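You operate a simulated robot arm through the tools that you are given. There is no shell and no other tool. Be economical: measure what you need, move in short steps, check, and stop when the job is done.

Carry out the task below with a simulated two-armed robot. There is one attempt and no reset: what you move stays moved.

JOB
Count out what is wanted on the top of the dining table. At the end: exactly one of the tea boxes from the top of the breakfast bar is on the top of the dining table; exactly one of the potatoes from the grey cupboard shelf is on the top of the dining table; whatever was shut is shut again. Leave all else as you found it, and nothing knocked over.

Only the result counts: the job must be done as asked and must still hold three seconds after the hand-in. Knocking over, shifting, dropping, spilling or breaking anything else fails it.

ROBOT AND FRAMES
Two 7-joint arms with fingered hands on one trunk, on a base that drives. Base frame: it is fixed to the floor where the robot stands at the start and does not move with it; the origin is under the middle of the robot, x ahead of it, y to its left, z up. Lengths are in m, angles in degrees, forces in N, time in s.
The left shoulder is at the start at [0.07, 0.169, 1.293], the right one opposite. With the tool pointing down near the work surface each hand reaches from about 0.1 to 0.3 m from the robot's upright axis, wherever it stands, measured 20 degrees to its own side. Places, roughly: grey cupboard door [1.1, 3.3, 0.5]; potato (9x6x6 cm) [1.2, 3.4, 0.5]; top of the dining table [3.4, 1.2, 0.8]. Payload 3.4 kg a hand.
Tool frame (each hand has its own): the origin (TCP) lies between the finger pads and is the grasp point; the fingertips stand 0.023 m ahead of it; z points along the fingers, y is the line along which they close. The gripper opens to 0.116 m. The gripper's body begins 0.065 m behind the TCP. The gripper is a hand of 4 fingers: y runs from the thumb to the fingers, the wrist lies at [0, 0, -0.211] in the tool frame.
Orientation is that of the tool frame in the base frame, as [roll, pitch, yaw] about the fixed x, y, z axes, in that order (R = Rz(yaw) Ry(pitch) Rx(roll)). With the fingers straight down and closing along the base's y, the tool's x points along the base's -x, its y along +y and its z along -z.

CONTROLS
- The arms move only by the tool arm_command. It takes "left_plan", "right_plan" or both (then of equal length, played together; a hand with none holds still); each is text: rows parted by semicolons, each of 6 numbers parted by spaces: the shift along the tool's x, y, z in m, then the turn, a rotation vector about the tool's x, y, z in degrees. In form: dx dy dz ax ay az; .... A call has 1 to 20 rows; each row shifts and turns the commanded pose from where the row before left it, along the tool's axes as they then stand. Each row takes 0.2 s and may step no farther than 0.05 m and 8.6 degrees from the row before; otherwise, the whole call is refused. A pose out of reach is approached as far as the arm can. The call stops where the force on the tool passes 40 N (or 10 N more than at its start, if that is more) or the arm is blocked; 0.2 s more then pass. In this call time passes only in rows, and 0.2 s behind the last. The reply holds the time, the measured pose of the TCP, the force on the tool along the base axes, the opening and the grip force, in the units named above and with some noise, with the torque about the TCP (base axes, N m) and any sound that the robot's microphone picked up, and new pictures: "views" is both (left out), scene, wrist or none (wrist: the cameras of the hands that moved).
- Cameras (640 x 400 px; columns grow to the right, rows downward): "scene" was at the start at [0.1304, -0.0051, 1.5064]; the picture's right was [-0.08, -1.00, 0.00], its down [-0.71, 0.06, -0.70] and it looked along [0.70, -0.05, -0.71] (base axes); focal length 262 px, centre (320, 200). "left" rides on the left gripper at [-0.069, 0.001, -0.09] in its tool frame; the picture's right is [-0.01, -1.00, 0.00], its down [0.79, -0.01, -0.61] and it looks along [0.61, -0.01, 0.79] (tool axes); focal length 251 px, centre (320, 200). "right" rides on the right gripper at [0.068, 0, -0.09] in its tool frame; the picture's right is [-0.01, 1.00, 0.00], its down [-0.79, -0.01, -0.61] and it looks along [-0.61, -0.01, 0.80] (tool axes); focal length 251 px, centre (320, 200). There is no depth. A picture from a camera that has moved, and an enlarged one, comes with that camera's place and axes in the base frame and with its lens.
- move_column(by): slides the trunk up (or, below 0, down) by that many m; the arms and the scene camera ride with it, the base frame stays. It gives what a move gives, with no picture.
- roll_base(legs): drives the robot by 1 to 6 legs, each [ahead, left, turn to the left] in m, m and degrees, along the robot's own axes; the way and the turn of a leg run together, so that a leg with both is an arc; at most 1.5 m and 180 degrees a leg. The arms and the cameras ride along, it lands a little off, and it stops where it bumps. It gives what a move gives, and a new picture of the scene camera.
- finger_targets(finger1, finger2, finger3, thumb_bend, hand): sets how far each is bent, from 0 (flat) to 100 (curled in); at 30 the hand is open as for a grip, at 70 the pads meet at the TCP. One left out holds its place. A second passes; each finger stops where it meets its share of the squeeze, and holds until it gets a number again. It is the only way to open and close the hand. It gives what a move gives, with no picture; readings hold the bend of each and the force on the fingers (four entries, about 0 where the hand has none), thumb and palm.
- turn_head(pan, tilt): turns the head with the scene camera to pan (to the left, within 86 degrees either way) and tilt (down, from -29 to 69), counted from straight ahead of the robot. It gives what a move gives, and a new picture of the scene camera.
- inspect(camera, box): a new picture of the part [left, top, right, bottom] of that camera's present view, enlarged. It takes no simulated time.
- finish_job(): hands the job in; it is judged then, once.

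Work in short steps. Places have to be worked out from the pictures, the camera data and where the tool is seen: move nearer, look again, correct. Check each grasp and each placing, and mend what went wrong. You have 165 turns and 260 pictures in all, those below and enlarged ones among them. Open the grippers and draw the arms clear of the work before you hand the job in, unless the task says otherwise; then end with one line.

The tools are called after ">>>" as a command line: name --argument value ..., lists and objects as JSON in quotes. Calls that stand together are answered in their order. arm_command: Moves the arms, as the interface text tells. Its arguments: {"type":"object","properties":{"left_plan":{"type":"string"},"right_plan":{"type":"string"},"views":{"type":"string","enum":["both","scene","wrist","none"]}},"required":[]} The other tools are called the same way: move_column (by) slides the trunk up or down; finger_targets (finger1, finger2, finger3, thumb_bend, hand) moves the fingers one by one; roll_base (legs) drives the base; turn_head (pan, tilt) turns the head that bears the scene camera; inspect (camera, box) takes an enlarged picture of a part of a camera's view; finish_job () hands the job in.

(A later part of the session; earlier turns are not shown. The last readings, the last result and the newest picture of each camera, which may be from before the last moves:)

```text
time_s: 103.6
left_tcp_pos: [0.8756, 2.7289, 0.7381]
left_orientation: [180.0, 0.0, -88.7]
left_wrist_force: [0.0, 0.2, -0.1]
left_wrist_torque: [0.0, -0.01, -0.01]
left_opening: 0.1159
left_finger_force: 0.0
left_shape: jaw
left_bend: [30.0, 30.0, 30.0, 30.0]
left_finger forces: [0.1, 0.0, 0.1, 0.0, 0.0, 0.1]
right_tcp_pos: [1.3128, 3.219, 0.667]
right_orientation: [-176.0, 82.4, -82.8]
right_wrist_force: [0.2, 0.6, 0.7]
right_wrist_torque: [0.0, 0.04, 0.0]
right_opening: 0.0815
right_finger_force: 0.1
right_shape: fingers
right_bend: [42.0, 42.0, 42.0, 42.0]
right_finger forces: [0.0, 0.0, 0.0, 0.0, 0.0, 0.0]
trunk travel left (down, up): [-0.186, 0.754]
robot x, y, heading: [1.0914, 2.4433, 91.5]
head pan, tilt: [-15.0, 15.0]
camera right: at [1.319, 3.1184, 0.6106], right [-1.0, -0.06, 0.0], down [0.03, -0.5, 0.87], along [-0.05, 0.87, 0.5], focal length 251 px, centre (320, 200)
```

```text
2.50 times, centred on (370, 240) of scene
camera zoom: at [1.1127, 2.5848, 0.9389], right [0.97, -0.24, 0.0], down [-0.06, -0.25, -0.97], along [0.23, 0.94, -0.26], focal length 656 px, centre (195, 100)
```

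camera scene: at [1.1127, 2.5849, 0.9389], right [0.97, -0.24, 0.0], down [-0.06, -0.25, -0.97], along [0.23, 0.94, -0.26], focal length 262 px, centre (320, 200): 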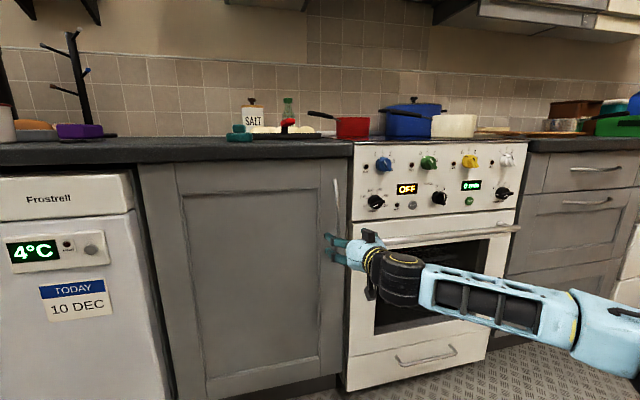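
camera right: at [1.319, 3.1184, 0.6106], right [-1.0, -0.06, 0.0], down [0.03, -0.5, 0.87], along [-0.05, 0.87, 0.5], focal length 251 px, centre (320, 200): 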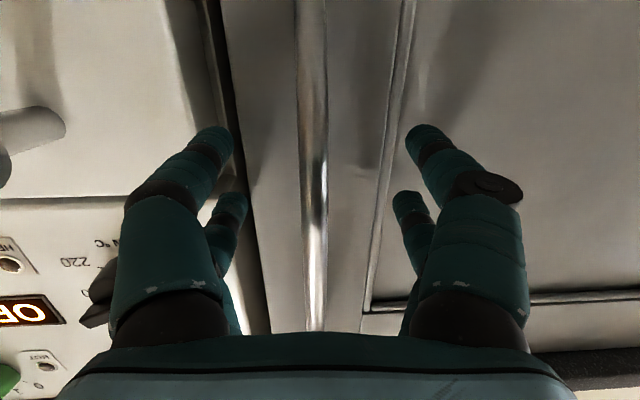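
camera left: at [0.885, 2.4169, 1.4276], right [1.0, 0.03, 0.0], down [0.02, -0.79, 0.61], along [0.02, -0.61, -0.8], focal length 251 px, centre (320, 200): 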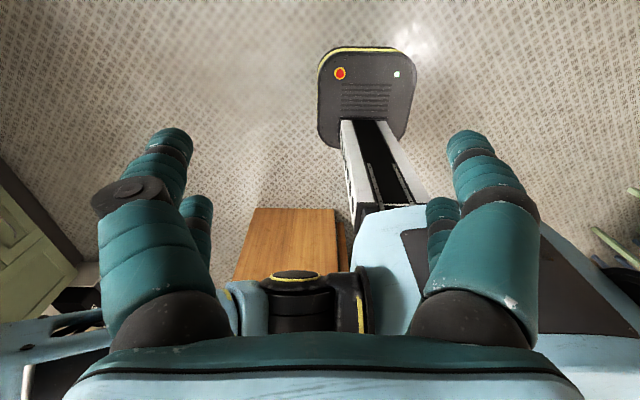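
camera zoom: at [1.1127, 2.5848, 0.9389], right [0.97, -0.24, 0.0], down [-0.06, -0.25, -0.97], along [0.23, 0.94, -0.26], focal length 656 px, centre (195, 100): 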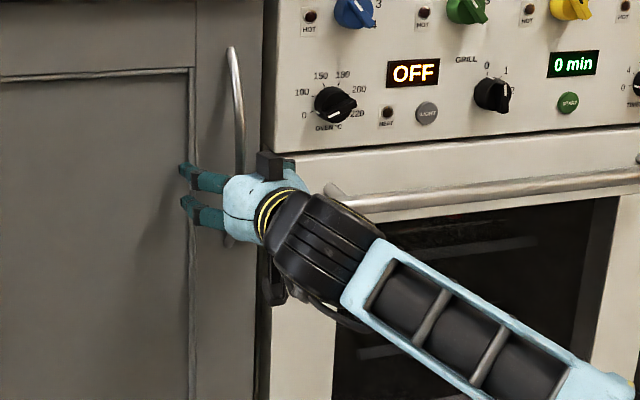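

The handle now sits at the TCP depth. I close on it.

>>> arm_command --right_plan "0 0 0.008 0 0 0" --views "none"

>>> finger_targets --hand "right" --finger1 75 --finger2 75 --finger3 75 --thumb_bend 75

>>> inspect --camera "right" --box '[120, 50, 520, 300]'

```text
time_s: 104.0
left_tcp_pos: [0.8782, 2.7263, 0.738]
left_orientation: [180.0, 0.1, -88.7]
left_wrist_force: [0.2, -0.4, 0.2]
left_wrist_torque: [-0.02, -0.04, 0.0]
left_opening: 0.1156
left_finger_force: 0.0
left_shape: jaw
left_bend: [30.0, 30.0, 30.0, 30.0]
left_finger forces: [0.0, 0.0, 0.0, 0.1, 0.0, 0.0]
right_tcp_pos: [1.3149, 3.223, 0.6673]
right_orientation: [-176.3, 82.4, -83.1]
right_wrist_force: [5.6, -27.0, -5.5]
right_wrist_torque: [0.36, -0.28, 1.38]
right_opening: 0.0816
right_finger_force: 13.1
right_shape: fingers
right_bend: [42.0, 44.0, 42.0, 42.0]
right_finger forces: [0.1, 26.0, 0.0, 0.0, 0.0, 0.0]
trunk travel left (down, up): [-0.186, 0.754]
robot x, y, heading: [1.0966, 2.4407, 91.1]
head pan, tilt: [-15.0, 15.0]
```

```text
time_s: 105.0
left_tcp_pos: [0.8806, 2.7275, 0.7389]
left_orientation: [179.8, 0.1, -88.8]
left_wrist_force: [-0.3, -0.3, 0.6]
left_wrist_torque: [0.0, -0.03, -0.01]
left_opening: 0.1157
left_finger_force: 0.0
left_shape: jaw
left_bend: [30.0, 30.0, 30.0, 30.0]
left_finger forces: [0.1, 0.1, 0.0, 0.0, 0.0, 0.1]
right_tcp_pos: [1.3184, 3.2231, 0.6682]
right_orientation: [-177.7, 82.5, -84.6]
right_wrist_force: [31.0, -23.5, -2.0]
right_wrist_torque: [0.04, -0.54, -0.55]
right_opening: 0.0215
right_finger_force: 31.0
right_shape: fingers
right_bend: [73.0, 48.0, 46.0, 58.0]
right_finger forces: [3.7, 13.3, 10.1, 0.0, 35.6, 0.0]
trunk travel left (down, up): [-0.186, 0.754]
robot x, y, heading: [1.0986, 2.4436, 91.1]
head pan, tilt: [-15.0, 15.0]
```

```text
1.60 times, centred on (320, 175) of right
camera zoom: at [1.3235, 3.1242, 0.6111], right [-1.0, -0.05, 0.0], down [0.03, -0.5, 0.87], along [-0.04, 0.87, 0.5], focal length 402 px, centre (320, 240)
```

zoom: 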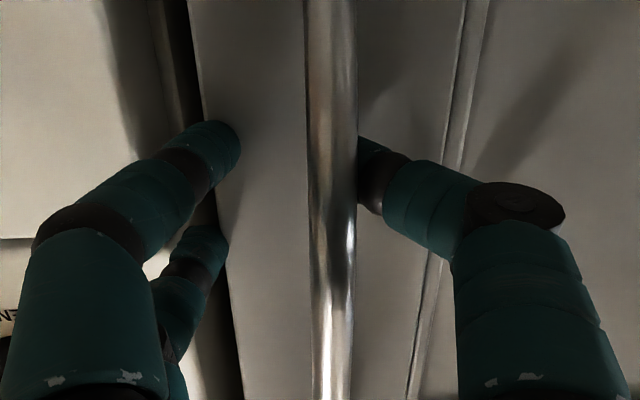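

The left-side fingertips jammed on the door face. I reopen, retreat 1.5 cm and close again.

>>> finger_targets --hand "right" --finger1 45 --finger2 45 --finger3 45 --thumb_bend 45

>>> arm_command --right_plan "0 0 -0.02 0 0 0; 0 0 0 0 0 0" --views "none"

>>> finger_targets --hand "right" --finger1 75 --finger2 75 --finger3 75 --thumb_bend 75

>>> inspect --camera "right" --box '[120, 50, 520, 300]'

```text
time_s: 105.4
left_tcp_pos: [0.8785, 2.7246, 0.7398]
left_orientation: [180.0, 0.2, -88.7]
left_wrist_force: [0.4, 0.6, -0.5]
left_wrist_torque: [0.01, 0.0, -0.01]
left_opening: 0.1161
left_finger_force: 0.0
left_shape: jaw
left_bend: [30.0, 30.0, 30.0, 30.0]
left_finger forces: [0.0, 0.0, 0.0, 0.0, 0.0, 0.0]
right_tcp_pos: [1.3088, 3.2215, 0.6675]
right_orientation: [-177.5, 82.5, -83.6]
right_wrist_force: [4.5, -23.7, -0.8]
right_wrist_torque: [0.31, 0.32, 0.75]
right_opening: 0.0699
right_finger_force: 12.8
right_shape: fingers
right_bend: [45.0, 51.0, 40.0, 47.0]
right_finger forces: [0.1, 20.6, 2.5, 0.0, 4.1, 0.0]
trunk travel left (down, up): [-0.186, 0.754]
robot x, y, heading: [1.0961, 2.4428, 91.4]
head pan, tilt: [-15.0, 15.0]
stopped (right hand): the force on the tool passed its limit (the readings are from after the stop); the commanded pose is now the measured one
```

```text
time_s: 106.0
left_tcp_pos: [0.8761, 2.7271, 0.7377]
left_orientation: [180.0, 0.1, -88.6]
left_wrist_force: [-0.7, -0.1, -0.4]
left_wrist_torque: [0.02, 0.03, 0.0]
left_opening: 0.116
left_finger_force: 0.0
left_shape: jaw
left_bend: [30.0, 30.0, 30.0, 30.0]
left_finger forces: [0.0, 0.1, 0.0, 0.0, 0.0, 0.0]
right_tcp_pos: [1.3076, 3.205, 0.6666]
right_orientation: [-177.3, 82.3, -83.3]
right_wrist_force: [0.3, -0.2, -0.5]
right_wrist_torque: [0.02, 0.03, 0.0]
right_opening: 0.0726
right_finger_force: 0.1
right_shape: fingers
right_bend: [45.0, 45.0, 45.0, 45.0]
right_finger forces: [0.1, 0.0, 0.0, 0.0, 0.0, 0.1]
trunk travel left (down, up): [-0.186, 0.754]
robot x, y, heading: [1.0914, 2.4425, 91.4]
head pan, tilt: [-15.0, 15.0]
```

```text
time_s: 107.0
left_tcp_pos: [0.8769, 2.7281, 0.7386]
left_orientation: [179.9, 0.0, -88.5]
left_wrist_force: [-0.9, -0.3, -0.1]
left_wrist_torque: [-0.03, 0.0, -0.01]
left_opening: 0.1159
left_finger_force: 0.1
left_shape: jaw
left_bend: [30.0, 30.0, 30.0, 30.0]
left_finger forces: [0.0, 0.0, 0.1, 0.0, 0.0, 0.0]
right_tcp_pos: [1.3107, 3.2047, 0.6677]
right_orientation: [-178.0, 82.4, -84.1]
right_wrist_force: [15.3, 1.1, 0.1]
right_wrist_torque: [-0.05, -0.11, -0.17]
right_opening: 0.0065
right_finger_force: 12.3
right_shape: fingers
right_bend: [73.0, 73.0, 72.0, 69.0]
right_finger forces: [4.1, 2.5, 6.9, 0.0, 11.1, 0.0]
trunk travel left (down, up): [-0.186, 0.754]
robot x, y, heading: [1.0912, 2.4395, 91.3]
head pan, tilt: [-15.0, 15.0]
```

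```text
1.60 times, centred on (320, 175) of right
camera zoom: at [1.3177, 3.1043, 0.6109], right [-1.0, -0.07, 0.0], down [0.04, -0.49, 0.87], along [-0.05, 0.87, 0.49], focal length 402 px, centre (320, 240)
```

zoom: 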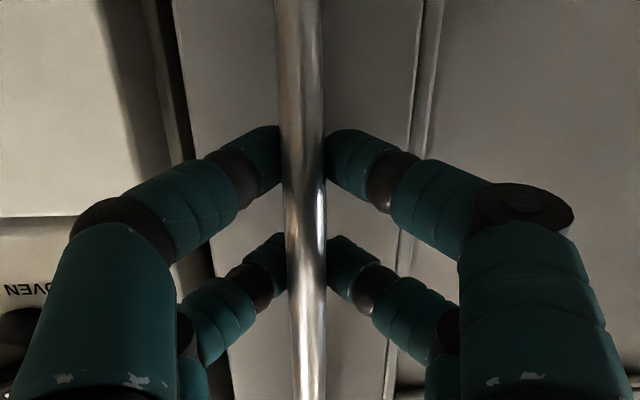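

The handle is gripped by all fingers. I pull along the door's arc (hinge at x≈0.87, r≈0.45) for about 20°.

>>> arm_command --right_plan "0 0.001 -0.015 0 0 0; 0 0.001 -0.016 0 0 0; 0 0.003 -0.0308 0 0 0; 0 0.0054 -0.0305 0 0 0; 0 0.0075 -0.03 0 0 0" --views "both"

```text
time_s: 108.2
left_tcp_pos: [0.8746, 2.7281, 0.7356]
left_orientation: [-179.9, -0.2, -88.4]
left_wrist_force: [-0.5, 0.2, 1.0]
left_wrist_torque: [-0.05, -0.01, -0.05]
left_opening: 0.1161
left_finger_force: 0.1
left_shape: jaw
left_bend: [30.0, 30.0, 30.0, 30.0]
left_finger forces: [0.1, 0.0, 0.0, 0.0, 0.0, 0.0]
right_tcp_pos: [1.2943, 3.0844, 0.6816]
right_orientation: [-176.8, 82.0, -82.5]
right_wrist_force: [-16.8, 7.1, -8.6]
right_wrist_torque: [-0.01, -0.11, -0.12]
right_opening: 0.0004
right_finger_force: 9.7
right_shape: fingers
right_bend: [71.0, 72.0, 74.0, 75.0]
right_finger forces: [10.7, 7.6, 0.1, 0.0, 0.0, 0.1]
trunk travel left (down, up): [-0.186, 0.754]
robot x, y, heading: [1.0926, 2.4422, 91.6]
head pan, tilt: [-15.0, 15.0]
camera scene: at [1.1099, 2.5864, 0.9385], right [0.97, -0.23, 0.0], down [-0.06, -0.25, -0.97], along [0.23, 0.94, -0.26], focal length 262 px, centre (320, 200)
camera right: at [1.3012, 2.9846, 0.626], right [-1.0, -0.07, 0.0], down [0.04, -0.49, 0.87], along [-0.06, 0.87, 0.49], focal length 251 px, centre (320, 200)
```

scene: 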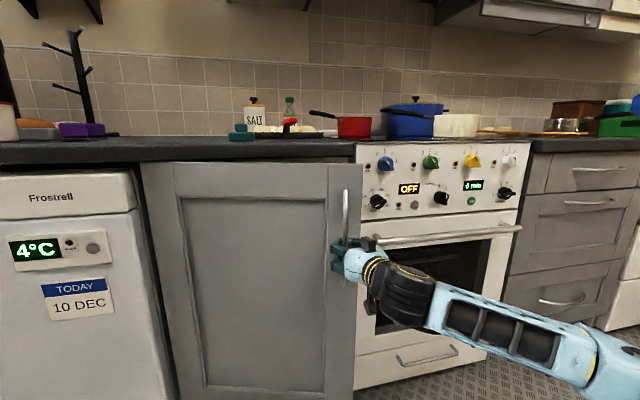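
right: 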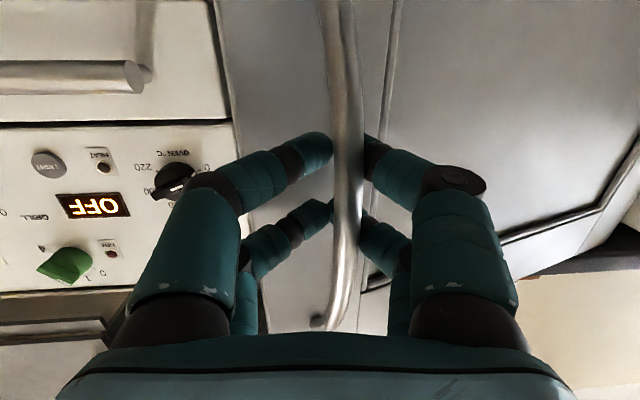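

The door is open about 15° and the fingers are hooked behind the bar. I keep pulling with a base move along the chord to about 40°.

>>> roll_base --legs '[[-0.09, 0.035, 0], [-0.075, 0.05, 0]]'

>>> inspect --camera "right" --box '[0, 0, 640, 400]'

```text
time_s: 109.4
left_tcp_pos: [0.8406, 2.6437, 0.7363]
left_orientation: [-179.8, 0.0, -88.0]
left_wrist_force: [0.0, -1.0, 0.0]
left_wrist_torque: [-0.02, 0.0, 0.03]
left_opening: 0.116
left_finger_force: 0.1
left_shape: jaw
left_bend: [30.0, 30.0, 30.0, 30.0]
left_finger forces: [0.0, 0.0, 0.1, 0.0, 0.0, 0.0]
right_tcp_pos: [1.2553, 3.0014, 0.6819]
right_orientation: [-177.0, 82.0, -81.8]
right_wrist_force: [-18.0, 11.9, -0.8]
right_wrist_torque: [-0.05, 0.02, -0.31]
right_opening: 0.0056
right_finger_force: 10.2
right_shape: fingers
right_bend: [68.0, 68.0, 75.0, 75.0]
right_finger forces: [11.4, 10.5, 0.0, 0.0, 0.1, 0.0]
trunk travel left (down, up): [-0.186, 0.754]
robot x, y, heading: [1.0587, 2.3618, 91.7]
head pan, tilt: [-15.0, 15.0]
stopped in leg 1: the force on the tool passed its limit (the readings are from after the stop); the commanded pose is now the measured one
camera scene: at [1.0779, 2.5025, 0.9388], right [0.97, -0.23, 0.0], down [-0.06, -0.25, -0.97], along [0.22, 0.94, -0.26], focal length 262 px, centre (320, 200)
```

scene: 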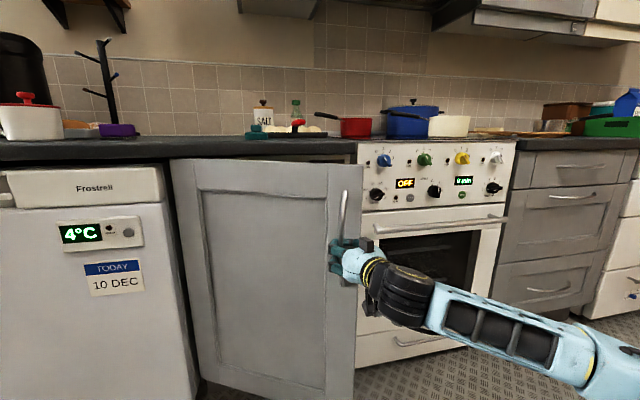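

```text
1.00 times, centred on (320, 200) of right (not enlarged: the box is as wide or as high as the picture)
camera zoom: at [1.2638, 2.9015, 0.626], right [-1.0, -0.09, 0.0], down [0.05, -0.49, 0.87], along [-0.08, 0.87, 0.49], focal length 251 px, centre (320, 200)
```

zoom: 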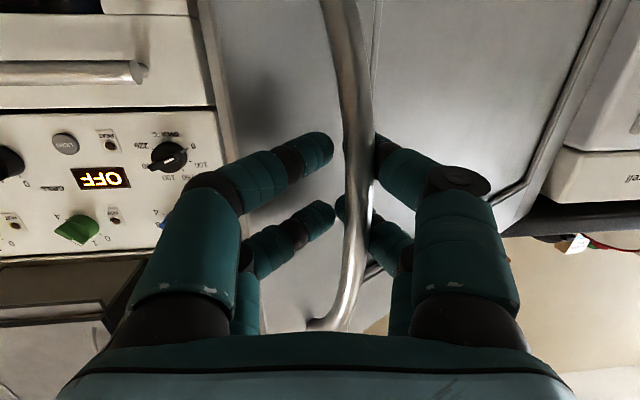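

The door is about 28° open. I continue the pull with the arm along the tangent.

>>> arm_command --right_plan "0 0.015 -0.026 2 0 0; 0 0.017 -0.025 2 0 0; 0 0.019 -0.024 2 0 0; 0 0.021 -0.023 2 0 0" --views "both"

```text
time_s: 110.0
left_tcp_pos: [0.8393, 2.6445, 0.7349]
left_orientation: [-179.9, -0.1, -88.0]
left_wrist_force: [-0.4, -0.1, 0.1]
left_wrist_torque: [0.01, 0.03, -0.03]
left_opening: 0.1159
left_finger_force: 0.0
left_shape: jaw
left_bend: [30.0, 30.0, 30.0, 30.0]
left_finger forces: [0.0, 0.1, 0.1, 0.0, 0.0, 0.1]
right_tcp_pos: [1.2264, 2.9559, 0.6825]
right_orientation: [-172.7, 81.4, -80.6]
right_wrist_force: [-22.6, 19.2, -9.7]
right_wrist_torque: [-0.03, -0.17, -0.5]
right_opening: 0.011
right_finger_force: 14.6
right_shape: fingers
right_bend: [65.0, 65.0, 75.0, 75.0]
right_finger forces: [14.3, 14.5, 0.0, 0.0, 0.0, 0.1]
trunk travel left (down, up): [-0.186, 0.754]
robot x, y, heading: [1.0581, 2.3623, 92.1]
head pan, tilt: [-15.0, 15.0]
stopped in row 3 (right hand): the force on the tool passed its limit (the readings are from after the stop); the commanded pose is now the measured one
camera scene: at [1.0764, 2.5049, 0.9384], right [0.97, -0.23, 0.0], down [-0.06, -0.26, -0.96], along [0.22, 0.94, -0.26], focal length 262 px, centre (320, 200)
camera right: at [1.2312, 2.8551, 0.6284], right [-1.0, -0.04, -0.01], down [0.01, -0.48, 0.88], along [-0.04, 0.88, 0.48], focal length 251 px, centre (320, 200)
```

scene: 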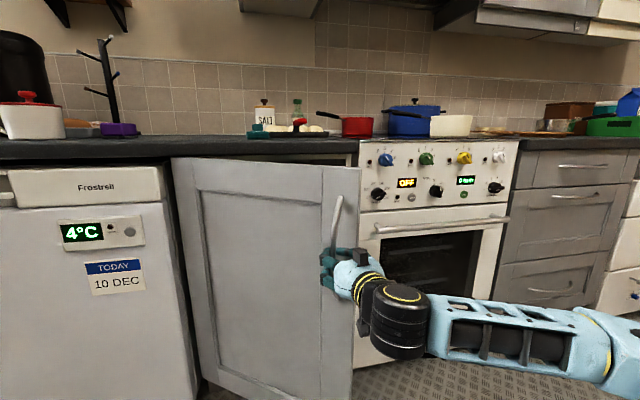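
right: 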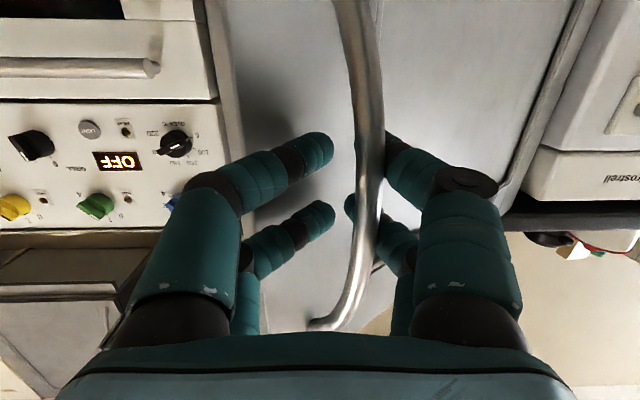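

The door is about 36° open, with its edge near [1.27, 2.99]. I release, back off and move right of the door edge so I can push it from the inside.

>>> finger_targets --hand "right" --finger1 40 --finger2 40 --finger3 40 --thumb_bend 40

>>> arm_command --right_plan "0 0 -0.03 0 0 0; 0 0 -0.04 0 0 0; 0 0 -0.02 0 0 0; 0 -0.04 0 0 0 0; 0 -0.04 0 0 0 0; 0 -0.04 0 0 0 0; 0 -0.04 0 0 0 0; 0 -0.02 0 0 0 0" --views "both"

```text
time_s: 111.0
left_tcp_pos: [0.8438, 2.6428, 0.7374]
left_orientation: [180.0, 0.0, -88.3]
left_wrist_force: [-0.4, 0.2, -0.2]
left_wrist_torque: [-0.03, 0.0, 0.0]
left_opening: 0.1159
left_finger_force: 0.1
left_shape: jaw
left_bend: [30.0, 30.0, 30.0, 30.0]
left_finger forces: [0.0, 0.0, 0.0, 0.0, 0.0, 0.0]
right_tcp_pos: [1.234, 2.9522, 0.6863]
right_orientation: [-173.8, 81.7, -82.2]
right_wrist_force: [0.2, -0.1, 0.4]
right_wrist_torque: [0.02, 0.02, 0.0]
right_opening: 0.0876
right_finger_force: 0.1
right_shape: fingers
right_bend: [40.0, 40.0, 40.0, 40.0]
right_finger forces: [0.1, 0.0, 0.1, 0.0, 0.0, 0.1]
trunk travel left (down, up): [-0.186, 0.754]
robot x, y, heading: [1.0584, 2.3623, 92.1]
head pan, tilt: [-15.0, 15.0]
```

```text
time_s: 112.8
left_tcp_pos: [0.8421, 2.6427, 0.7365]
left_orientation: [-179.9, 0.0, -88.2]
left_wrist_force: [0.9, -0.5, 0.0]
left_wrist_torque: [0.03, -0.02, -0.01]
left_opening: 0.116
left_finger_force: 0.1
left_shape: jaw
left_bend: [30.0, 30.0, 30.0, 30.0]
left_finger forces: [0.0, 0.1, 0.0, 0.1, 0.1, 0.1]
right_tcp_pos: [1.414, 2.8767, 0.7061]
right_orientation: [-173.9, 82.0, -82.3]
right_wrist_force: [0.1, -0.4, -0.8]
right_wrist_torque: [0.01, -0.02, 0.01]
right_opening: 0.0877
right_finger_force: 0.0
right_shape: fingers
right_bend: [40.0, 40.0, 40.0, 40.0]
right_finger forces: [0.0, 0.0, 0.0, 0.0, 0.0, 0.0]
right hand out of reach, approached as far as the arm can: row 3, 4
trunk travel left (down, up): [-0.186, 0.754]
robot x, y, heading: [1.064, 2.3593, 91.8]
head pan, tilt: [-15.0, 15.0]
camera scene: at [1.08, 2.501, 0.939], right [0.97, -0.23, 0.0], down [-0.06, -0.25, -0.97], along [0.22, 0.94, -0.26], focal length 262 px, centre (320, 200)
camera right: at [1.4173, 2.7763, 0.6505], right [-1.0, -0.03, -0.01], down [0.01, -0.49, 0.87], along [-0.03, 0.87, 0.49], focal length 251 px, centre (320, 200)
```

scene: 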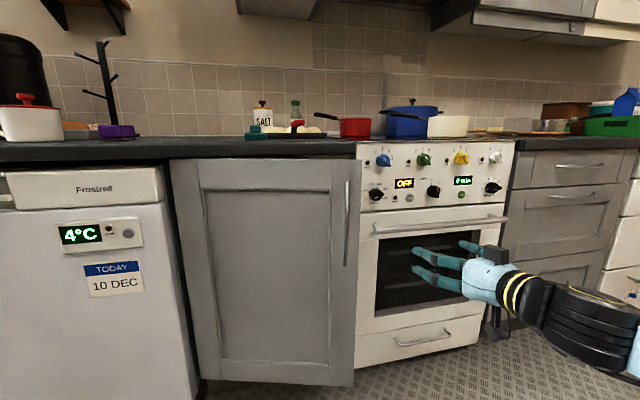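
right: 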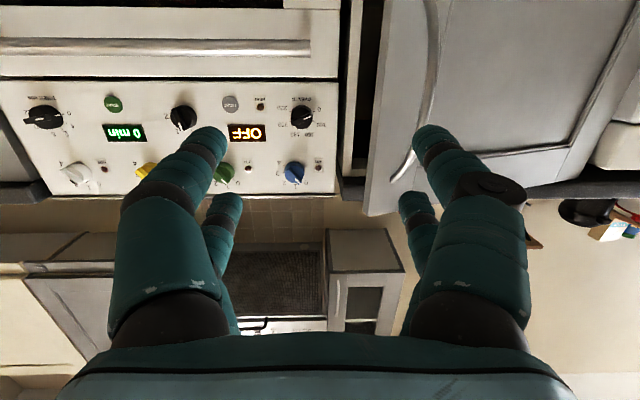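

On the way out the fingers dragged the door back to about 15° (edge now near [1.35, 3.15]). I'll hook it from behind the edge instead. I lower the trunk so the hand passes below the oven handle, yaw the hand left by 40° and narrow the fingers.

>>> move_column --by -0.17

>>> arm_command --right_plan "0 0 0 -8 0 0; 0 0 0 -8 0 0; 0 0 0 -8 0 0; 0 0 0 -8 0 0; 0 0 0 -8 0 0; 0 0 0 0 0 0" --views "none"

>>> finger_targets --hand "right" --finger1 65 --finger2 65 --finger3 65 --thumb_bend 65

>>> turn_head --pan -20 --tilt 30

```text
time_s: 114.7
left_tcp_pos: [0.8439, 2.6414, 0.5682]
left_orientation: [-180.0, -0.1, -88.2]
left_wrist_force: [0.4, 0.2, 0.1]
left_wrist_torque: [-0.02, -0.05, -0.03]
left_opening: 0.116
left_finger_force: 0.0
left_shape: jaw
left_bend: [30.0, 30.0, 30.0, 30.0]
left_finger forces: [0.1, 0.0, 0.1, 0.0, 0.0, 0.1]
right_tcp_pos: [1.4136, 2.8763, 0.536]
right_orientation: [-173.8, 81.9, -82.2]
right_wrist_force: [-1.3, -0.2, -0.4]
right_wrist_torque: [-0.03, -0.01, 0.03]
right_opening: 0.0876
right_finger_force: 0.0
right_shape: fingers
right_bend: [40.0, 40.0, 40.0, 40.0]
right_finger forces: [0.0, 0.1, 0.0, 0.0, 0.0, 0.0]
trunk travel left (down, up): [-0.016, 0.924]
robot x, y, heading: [1.0631, 2.3587, 91.8]
head pan, tilt: [-15.0, 15.0]
```

```text
time_s: 116.1
left_tcp_pos: [0.8424, 2.6429, 0.5662]
left_orientation: [-180.0, 0.0, -88.1]
left_wrist_force: [-0.4, 0.3, -0.1]
left_wrist_torque: [0.01, 0.03, -0.02]
left_opening: 0.116
left_finger_force: 0.3
left_shape: jaw
left_bend: [30.0, 30.0, 30.0, 30.0]
left_finger forces: [0.1, 0.0, 0.0, 0.0, 0.0, 0.0]
right_tcp_pos: [1.4135, 2.8757, 0.5367]
right_orientation: [146.2, 81.8, -82.2]
right_wrist_force: [-0.6, 1.0, -0.4]
right_wrist_torque: [-0.02, 0.0, 0.02]
right_opening: 0.0878
right_finger_force: 0.1
right_shape: fingers
right_bend: [40.0, 40.0, 40.0, 40.0]
right_finger forces: [0.0, 0.1, 0.0, 0.0, 0.0, 0.0]
trunk travel left (down, up): [-0.016, 0.924]
robot x, y, heading: [1.0667, 2.3597, 91.8]
head pan, tilt: [-15.0, 15.0]
```

```text
time_s: 117.1
left_tcp_pos: [0.8436, 2.6422, 0.568]
left_orientation: [-180.0, 0.0, -88.2]
left_wrist_force: [-0.2, 0.3, -0.1]
left_wrist_torque: [0.0, 0.0, -0.02]
left_opening: 0.1161
left_finger_force: 0.3
left_shape: jaw
left_bend: [30.0, 30.0, 30.0, 30.0]
left_finger forces: [0.0, 0.1, 0.0, 0.0, 0.1, 0.0]
right_tcp_pos: [1.4126, 2.8762, 0.5355]
right_orientation: [146.2, 81.9, -82.2]
right_wrist_force: [-0.3, -0.2, 0.4]
right_wrist_torque: [0.0, -0.01, -0.01]
right_opening: 0.0156
right_finger_force: 0.0
right_shape: fingers
right_bend: [65.0, 65.0, 65.0, 65.0]
right_finger forces: [0.0, 0.0, 0.0, 0.0, 0.1, 0.0]
trunk travel left (down, up): [-0.016, 0.924]
robot x, y, heading: [1.0596, 2.3578, 92.1]
head pan, tilt: [-15.0, 15.0]
```

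```text
time_s: 117.9
left_tcp_pos: [0.8425, 2.6421, 0.5672]
left_orientation: [-180.0, 0.1, -88.2]
left_wrist_force: [0.4, -0.9, 0.1]
left_wrist_torque: [0.0, -0.01, 0.01]
left_opening: 0.1158
left_finger_force: 0.1
left_shape: jaw
left_bend: [30.0, 30.0, 30.0, 30.0]
left_finger forces: [0.0, 0.0, 0.1, 0.1, 0.0, 0.0]
right_tcp_pos: [1.4137, 2.8769, 0.5359]
right_orientation: [146.2, 81.9, -82.1]
right_wrist_force: [0.2, -0.7, -1.0]
right_wrist_torque: [-0.04, -0.01, 0.02]
right_opening: 0.0152
right_finger_force: 0.0
right_shape: fingers
right_bend: [65.0, 65.0, 65.0, 65.0]
right_finger forces: [0.0, 0.1, 0.0, 0.0, 0.0, 0.0]
trunk travel left (down, up): [-0.016, 0.924]
robot x, y, heading: [1.0592, 2.3605, 92.1]
head pan, tilt: [-20.0, 30.0]
camera scene: at [1.0869, 2.496, 0.7448], right [0.95, -0.31, 0.0], down [-0.16, -0.47, -0.87], along [0.27, 0.82, -0.5], focal length 262 px, centre (320, 200)
```

scene: 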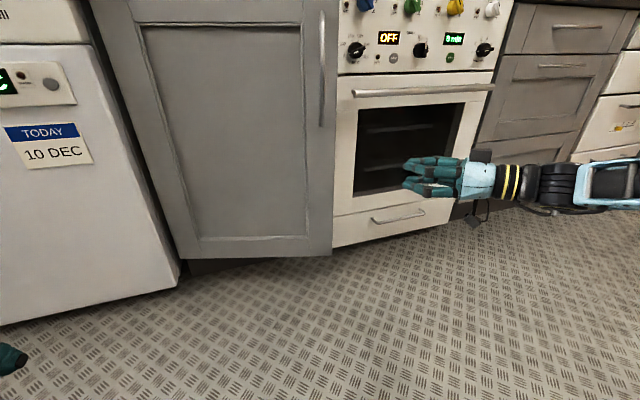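

The hand points left-forward and the door edge is near [1.335, 3.12]. I move straight +y by 0.28 m, keeping right of the edge.

>>> arm_command --right_plan "0 -0.0265 0.0296 0 0 0; 0 -0.0265 0.0296 0 0 0; 0 -0.0265 0.0296 0 0 0; 0 -0.0265 0.0296 0 0 0; 0 -0.0265 0.0296 0 0 0; 0 -0.0265 0.0296 0 0 0; 0 -0.0265 0.0296 0 0 0" --views "both"

```text
time_s: 119.5
left_tcp_pos: [0.8428, 2.6423, 0.567]
left_orientation: [179.9, 0.0, -88.2]
left_wrist_force: [0.0, -0.5, 0.3]
left_wrist_torque: [-0.03, 0.0, 0.02]
left_opening: 0.116
left_finger_force: 0.0
left_shape: jaw
left_bend: [30.0, 30.0, 30.0, 30.0]
left_finger forces: [0.0, 0.0, 0.0, 0.0, 0.1, 0.0]
right_tcp_pos: [1.4012, 3.1011, 0.5037]
right_orientation: [145.8, 82.0, -82.7]
right_wrist_force: [0.4, -0.8, -0.2]
right_wrist_torque: [0.0, 0.01, 0.0]
right_opening: 0.0152
right_finger_force: 0.0
right_shape: fingers
right_bend: [65.0, 65.0, 65.0, 65.0]
right_finger forces: [0.1, 0.0, 0.0, 0.0, 0.0, 0.0]
right hand out of reach, approached as far as the arm can: row 6, 7
trunk travel left (down, up): [-0.016, 0.924]
robot x, y, heading: [1.0606, 2.3542, 92.0]
head pan, tilt: [-20.0, 30.0]
camera scene: at [1.0869, 2.496, 0.7447], right [0.95, -0.31, 0.0], down [-0.16, -0.48, -0.87], along [0.27, 0.82, -0.5], focal length 262 px, centre (320, 200)
camera right: at [1.4621, 3.0234, 0.4463], right [-0.75, -0.66, 0.09], down [0.39, -0.33, 0.86], along [-0.53, 0.68, 0.51], focal length 251 px, centre (320, 200)
```

scene: 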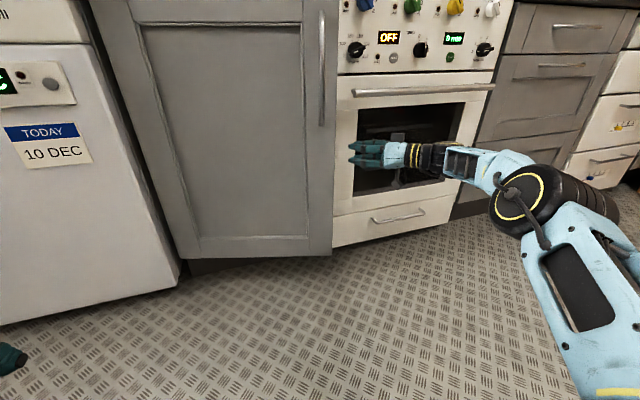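
right: 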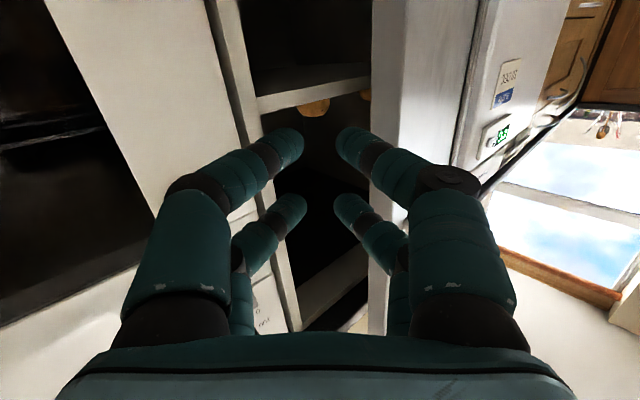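

I can look into the cupboard past the door edge, and potatoes are visible on the shelf. I drive forward 8 cm to bring the fingers behind the edge.

>>> roll_base --legs '[[0.085, 0, 0]]'

>>> arm_command --right_plan "0 0.012 0.01 0 0 0; 0 0.02 0.016 0 0 0" --views "both"

```text
time_s: 120.5
left_tcp_pos: [0.8401, 2.7271, 0.5679]
left_orientation: [180.0, 0.0, -88.0]
left_wrist_force: [0.4, 0.5, 0.2]
left_wrist_torque: [-0.01, 0.02, 0.03]
left_opening: 0.1159
left_finger_force: 0.1
left_shape: jaw
left_bend: [30.0, 30.0, 30.0, 30.0]
left_finger forces: [0.0, 0.0, 0.0, 0.0, 0.1, 0.1]
right_tcp_pos: [1.3985, 3.187, 0.5045]
right_orientation: [146.3, 81.9, -82.2]
right_wrist_force: [0.1, 0.8, 1.1]
right_wrist_torque: [0.03, 0.01, -0.04]
right_opening: 0.0154
right_finger_force: 0.1
right_shape: fingers
right_bend: [65.0, 65.0, 65.0, 65.0]
right_finger forces: [0.1, 0.0, 0.0, 0.0, 0.0, 0.1]
trunk travel left (down, up): [-0.016, 0.924]
robot x, y, heading: [1.058, 2.4409, 91.9]
head pan, tilt: [-20.0, 30.0]
camera scene: at [1.0841, 2.5808, 0.7447], right [0.95, -0.31, 0.0], down [-0.16, -0.48, -0.87], along [0.27, 0.82, -0.5], focal length 262 px, centre (320, 200)
```

scene: 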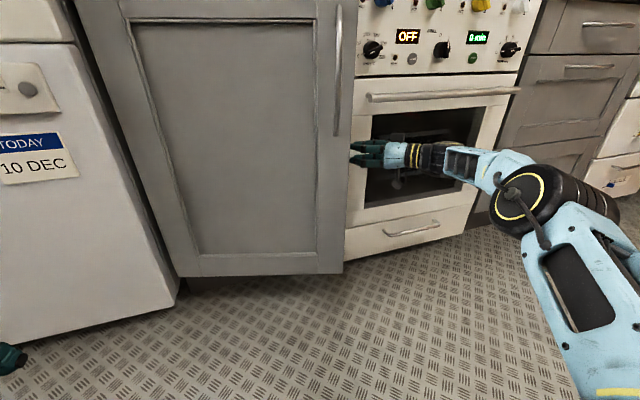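

```text
time_s: 121.2
left_tcp_pos: [0.84, 2.7278, 0.5667]
left_orientation: [-180.0, -0.1, -88.1]
left_wrist_force: [0.6, -0.2, 0.6]
left_wrist_torque: [0.0, 0.01, -0.01]
left_opening: 0.116
left_finger_force: 0.1
left_shape: jaw
left_bend: [30.0, 30.0, 30.0, 30.0]
left_finger forces: [0.0, 0.0, 0.0, 0.0, 0.0, 0.0]
right_tcp_pos: [1.3571, 3.184, 0.5034]
right_orientation: [146.1, 82.0, -82.4]
right_wrist_force: [0.2, -0.5, -0.7]
right_wrist_torque: [-0.03, 0.02, -0.01]
right_opening: 0.0152
right_finger_force: 0.0
right_shape: fingers
right_bend: [65.0, 65.0, 65.0, 65.0]
right_finger forces: [0.0, 0.0, 0.0, 0.0, 0.0, 0.0]
trunk travel left (down, up): [-0.016, 0.924]
robot x, y, heading: [1.059, 2.4436, 91.8]
head pan, tilt: [-20.0, 30.0]
camera scene: at [1.0841, 2.5808, 0.7447], right [0.95, -0.31, 0.0], down [-0.16, -0.48, -0.87], along [0.27, 0.82, -0.5], focal length 262 px, centre (320, 200)
camera right: at [1.4175, 3.1062, 0.4458], right [-0.75, -0.66, 0.09], down [0.39, -0.33, 0.86], along [-0.53, 0.68, 0.51], focal length 251 px, centre (320, 200)
```

scene: 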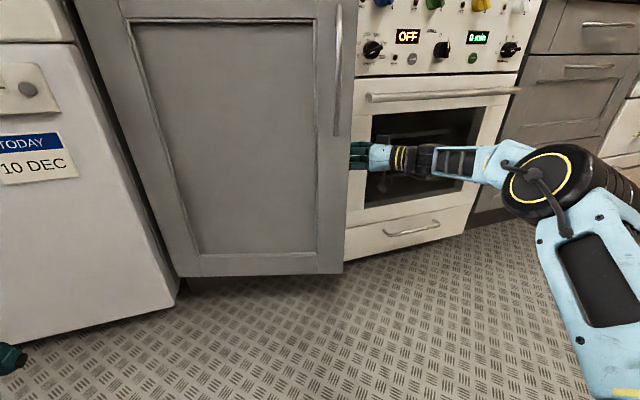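
right: 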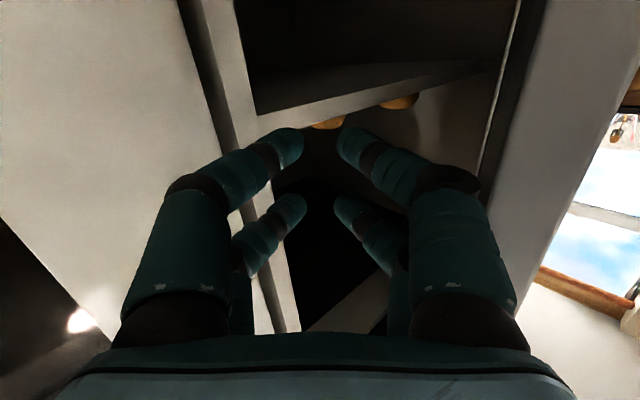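

The fingertips are behind the door edge. I push along tool +y (left and toward me) to swing the door open.

>>> arm_command --right_plan "0 0.02 0 0 0 0; 0 0.03 0 0 0 0; 0 0.03 0 0 0 0; 0 0.03 0 0 0 0; 0 0.03 0 0 0 0; 0 0.03 0 0 0 0" --views "both"

```text
time_s: 122.5
left_tcp_pos: [0.84, 2.7268, 0.5675]
left_orientation: [180.0, 0.0, -88.1]
left_wrist_force: [-0.3, -0.3, -0.5]
left_wrist_torque: [-0.02, -0.02, 0.0]
left_opening: 0.116
left_finger_force: 0.1
left_shape: jaw
left_bend: [30.0, 30.0, 30.0, 30.0]
left_finger forces: [0.1, 0.0, 0.1, 0.0, 0.0, 0.0]
right_tcp_pos: [1.2291, 3.0719, 0.5165]
right_orientation: [146.4, 82.0, -81.8]
right_wrist_force: [-0.6, -0.7, -0.4]
right_wrist_torque: [0.0, 0.03, 0.02]
right_opening: 0.0148
right_finger_force: 0.0
right_shape: fingers
right_bend: [65.0, 65.0, 65.0, 65.0]
right_finger forces: [0.0, 0.0, 0.1, 0.1, 0.0, 0.1]
trunk travel left (down, up): [-0.016, 0.924]
robot x, y, heading: [1.0555, 2.4422, 92.0]
head pan, tilt: [-20.0, 30.0]
camera scene: at [1.084, 2.5808, 0.7447], right [0.95, -0.31, 0.0], down [-0.16, -0.48, -0.87], along [0.27, 0.82, -0.5], focal length 262 px, centre (320, 200)
camera right: at [1.2896, 2.9937, 0.4589], right [-0.75, -0.66, 0.09], down [0.39, -0.33, 0.86], along [-0.54, 0.68, 0.51], focal length 251 px, centre (320, 200)
```

scene: 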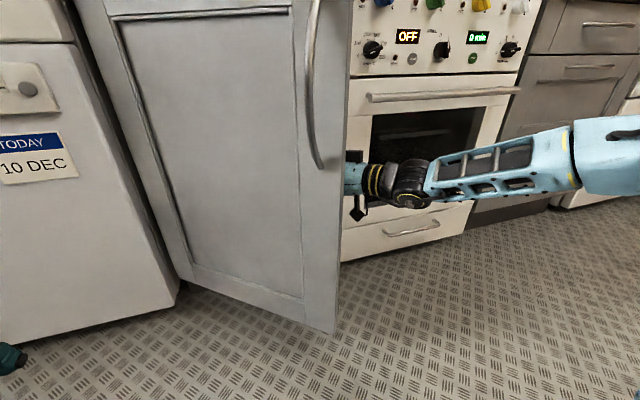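
right: 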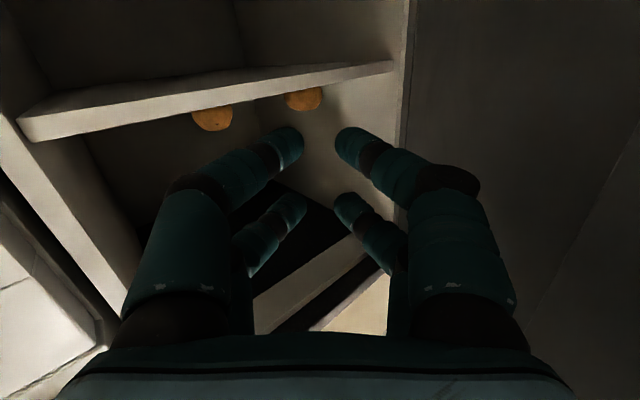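

The door is at about 40° and moving freely. I keep pushing.

>>> arm_command --right_plan "0 0.03 0 0 0 0; 0 0.03 0 0 0 0; 0 0.03 0 0 0 0; 0 0.03 0 0 0 0" --views "scene"

```text
time_s: 123.5
left_tcp_pos: [0.8396, 2.7266, 0.5666]
left_orientation: [180.0, -0.1, -88.1]
left_wrist_force: [-0.8, 0.5, 1.0]
left_wrist_torque: [0.01, 0.03, -0.02]
left_opening: 0.116
left_finger_force: 0.0
left_shape: jaw
left_bend: [30.0, 30.0, 30.0, 30.0]
left_finger forces: [0.0, 0.0, 0.0, 0.0, 0.0, 0.0]
right_tcp_pos: [1.1417, 2.9951, 0.5275]
right_orientation: [146.4, 81.9, -82.0]
right_wrist_force: [-0.2, 0.7, 0.0]
right_wrist_torque: [0.0, 0.02, 0.01]
right_opening: 0.0148
right_finger_force: 0.1
right_shape: fingers
right_bend: [65.0, 65.0, 65.0, 65.0]
right_finger forces: [0.1, 0.0, 0.0, 0.0, 0.1, 0.0]
trunk travel left (down, up): [-0.016, 0.924]
robot x, y, heading: [1.0584, 2.4456, 91.7]
head pan, tilt: [-20.0, 30.0]
camera scene: at [1.0841, 2.5808, 0.7447], right [0.95, -0.31, 0.0], down [-0.16, -0.48, -0.87], along [0.27, 0.82, -0.5], focal length 262 px, centre (320, 200)
```

scene: 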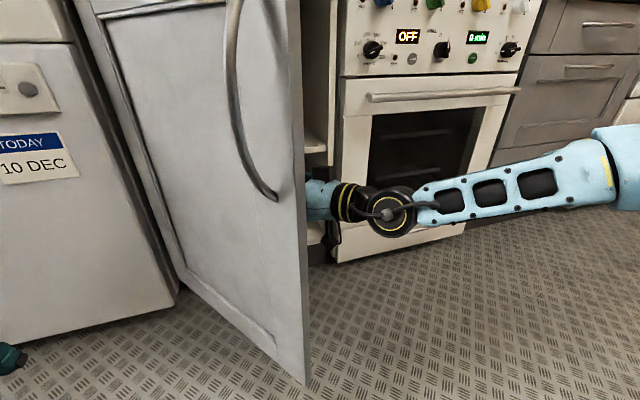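

About 57° open. I push the door further left while pulling the left hand back to stay clear of it.

>>> arm_command --right_plan "0 0 0 0 0 0; 0 0.0225 0.02 0 0 0; 0 0.0225 0.02 0 0 0; 0 0.0225 0.02 0 0 0; 0 0.0225 0.02 0 0 0; 0 0.0225 0.02 0 0 0" --left_plan "0.03 0 0 0 0 0; 0.03 0 0 0 0 0; 0.03 0 0 0 0 0; 0.01 0 0 0 0 0; 0 0 0 0 0 0; 0 0 0 0 0 0" --views "scene"

```text
time_s: 125.0
left_tcp_pos: [0.8435, 2.6281, 0.5668]
left_orientation: [-180.0, 0.0, -88.1]
left_wrist_force: [0.0, -0.8, 0.5]
left_wrist_torque: [0.02, -0.03, -0.02]
left_opening: 0.1158
left_finger_force: 0.2
left_shape: jaw
left_bend: [30.0, 30.0, 30.0, 30.0]
left_finger forces: [0.1, 0.1, 0.1, 0.0, 0.0, 0.0]
right_tcp_pos: [0.9906, 2.9935, 0.5244]
right_orientation: [146.1, 81.8, -82.5]
right_wrist_force: [-0.6, 0.6, 0.0]
right_wrist_torque: [0.0, -0.02, 0.01]
right_opening: 0.0147
right_finger_force: 0.1
right_shape: fingers
right_bend: [65.0, 65.0, 65.0, 65.0]
right_finger forces: [0.0, 0.1, 0.1, 0.0, 0.0, 0.0]
trunk travel left (down, up): [-0.016, 0.924]
robot x, y, heading: [1.0564, 2.4457, 91.9]
head pan, tilt: [-20.0, 30.0]
camera scene: at [1.0841, 2.5807, 0.7448], right [0.95, -0.31, 0.0], down [-0.16, -0.48, -0.87], along [0.27, 0.82, -0.5], focal length 262 px, centre (320, 200)
```

scene: 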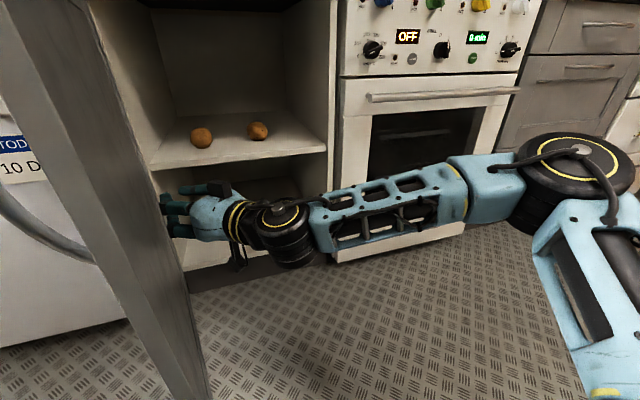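

The door is about 85° open and two potatoes are visible, the right one at about [1.157, 3.455, 0.515] on a shelf at z≈0.485. I move the right hand away from the door, point it straight ahead and dip it about 40°.

>>> arm_command --right_plan "0 -0.0225 -0.02 0 0 0; 0 -0.0225 -0.02 0 0 0; 0 -0.0225 -0.02 0 0 0; 0 -0.0225 -0.02 0 0 0; 0 -0.0225 -0.02 0 0 0; 0 -0.0225 -0.02 0 0 0; 0 -0.0225 -0.02 0 0 0; 0 0 0 8 0 0; 0 0 0 8 0 0; 0 0 0 8 0 0; 0 0 0 8 0 0; 0 0 0 8 0 0; 0 0 0 0 8 0; 0 0 0 0 8 0; 0 0 0 0 8 0; 0 0 0 0 8 0; 0 0 0 0 4 0" --views "both"

```text
time_s: 128.6
left_tcp_pos: [0.8442, 2.628, 0.5658]
left_orientation: [-180.0, 0.0, -88.1]
left_wrist_force: [-0.2, 0.3, -0.1]
left_wrist_torque: [0.0, 0.0, 0.0]
left_opening: 0.1156
left_finger_force: 0.0
left_shape: jaw
left_bend: [30.0, 30.0, 30.0, 30.0]
left_finger forces: [0.0, 0.0, 0.0, 0.0, 0.0, 0.0]
right_tcp_pos: [1.1998, 2.9935, 0.5285]
right_orientation: [-178.6, 45.9, -87.4]
right_wrist_force: [-0.9, 1.0, 0.1]
right_wrist_torque: [-0.01, 0.01, 0.0]
right_opening: 0.0149
right_finger_force: 0.1
right_shape: fingers
right_bend: [65.0, 65.0, 65.0, 65.0]
right_finger forces: [0.0, 0.0, 0.0, 0.1, 0.1, 0.0]
trunk travel left (down, up): [-0.016, 0.924]
robot x, y, heading: [1.0612, 2.4443, 91.4]
head pan, tilt: [-20.0, 30.0]
camera scene: at [1.084, 2.5807, 0.7447], right [0.95, -0.31, 0.0], down [-0.16, -0.48, -0.87], along [0.27, 0.82, -0.5], focal length 262 px, centre (320, 200)
camera right: at [1.203, 2.8798, 0.5404], right [-1.0, -0.02, -0.01], down [-0.01, 0.12, 0.99], along [-0.02, 0.99, -0.12], focal length 251 px, centre (320, 200)
```

scene: 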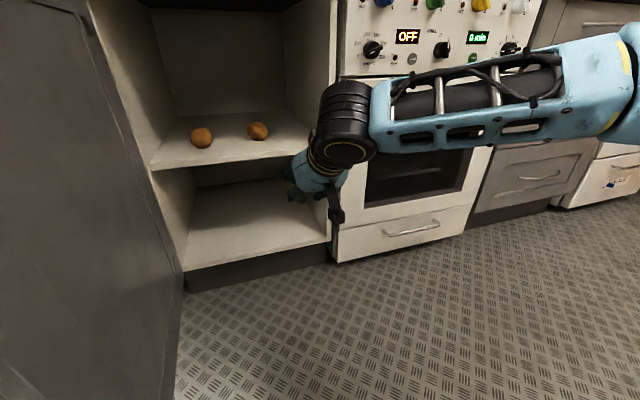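
right: 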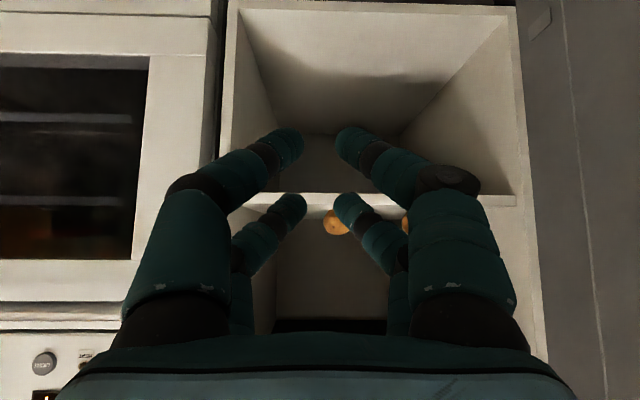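

The view is good: shelf top z≈0.50, right potato at about [1.154, 3.45, 0.525]. I check the door angle and left-arm clearance by turning the head left.

>>> turn_head --pan 40 --tilt 35

```text
time_s: 129.8
left_tcp_pos: [0.8428, 2.6282, 0.5662]
left_orientation: [-180.0, -0.1, -88.0]
left_wrist_force: [-0.7, 0.0, 0.0]
left_wrist_torque: [-0.01, 0.04, -0.01]
left_opening: 0.1161
left_finger_force: 0.0
left_shape: jaw
left_bend: [30.0, 30.0, 30.0, 30.0]
left_finger forces: [0.0, 0.0, 0.0, 0.0, 0.0, 0.1]
right_tcp_pos: [1.2005, 2.9931, 0.527]
right_orientation: [-178.7, 46.0, -87.3]
right_wrist_force: [-0.3, 0.1, 0.0]
right_wrist_torque: [-0.01, 0.0, 0.0]
right_opening: 0.0152
right_finger_force: 0.1
right_shape: fingers
right_bend: [65.0, 65.0, 65.0, 65.0]
right_finger forces: [0.0, 0.0, 0.0, 0.0, 0.0, 0.0]
trunk travel left (down, up): [-0.016, 0.924]
robot x, y, heading: [1.0556, 2.4439, 91.8]
head pan, tilt: [40.0, 35.0]
camera scene: at [0.9972, 2.5605, 0.737], right [0.75, 0.67, 0.0], down [0.38, -0.43, -0.82], along [-0.55, 0.61, -0.57], focal length 262 px, centre (320, 200)
```

scene: 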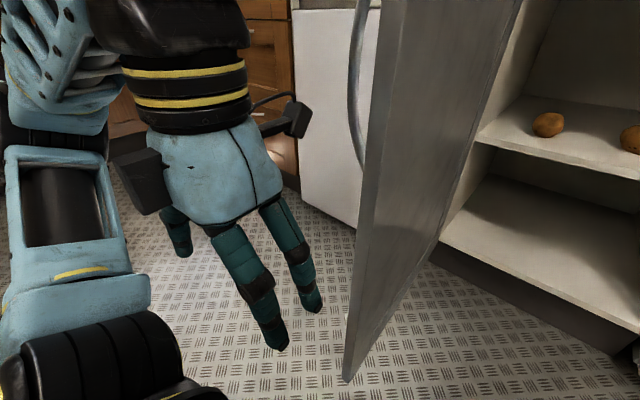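

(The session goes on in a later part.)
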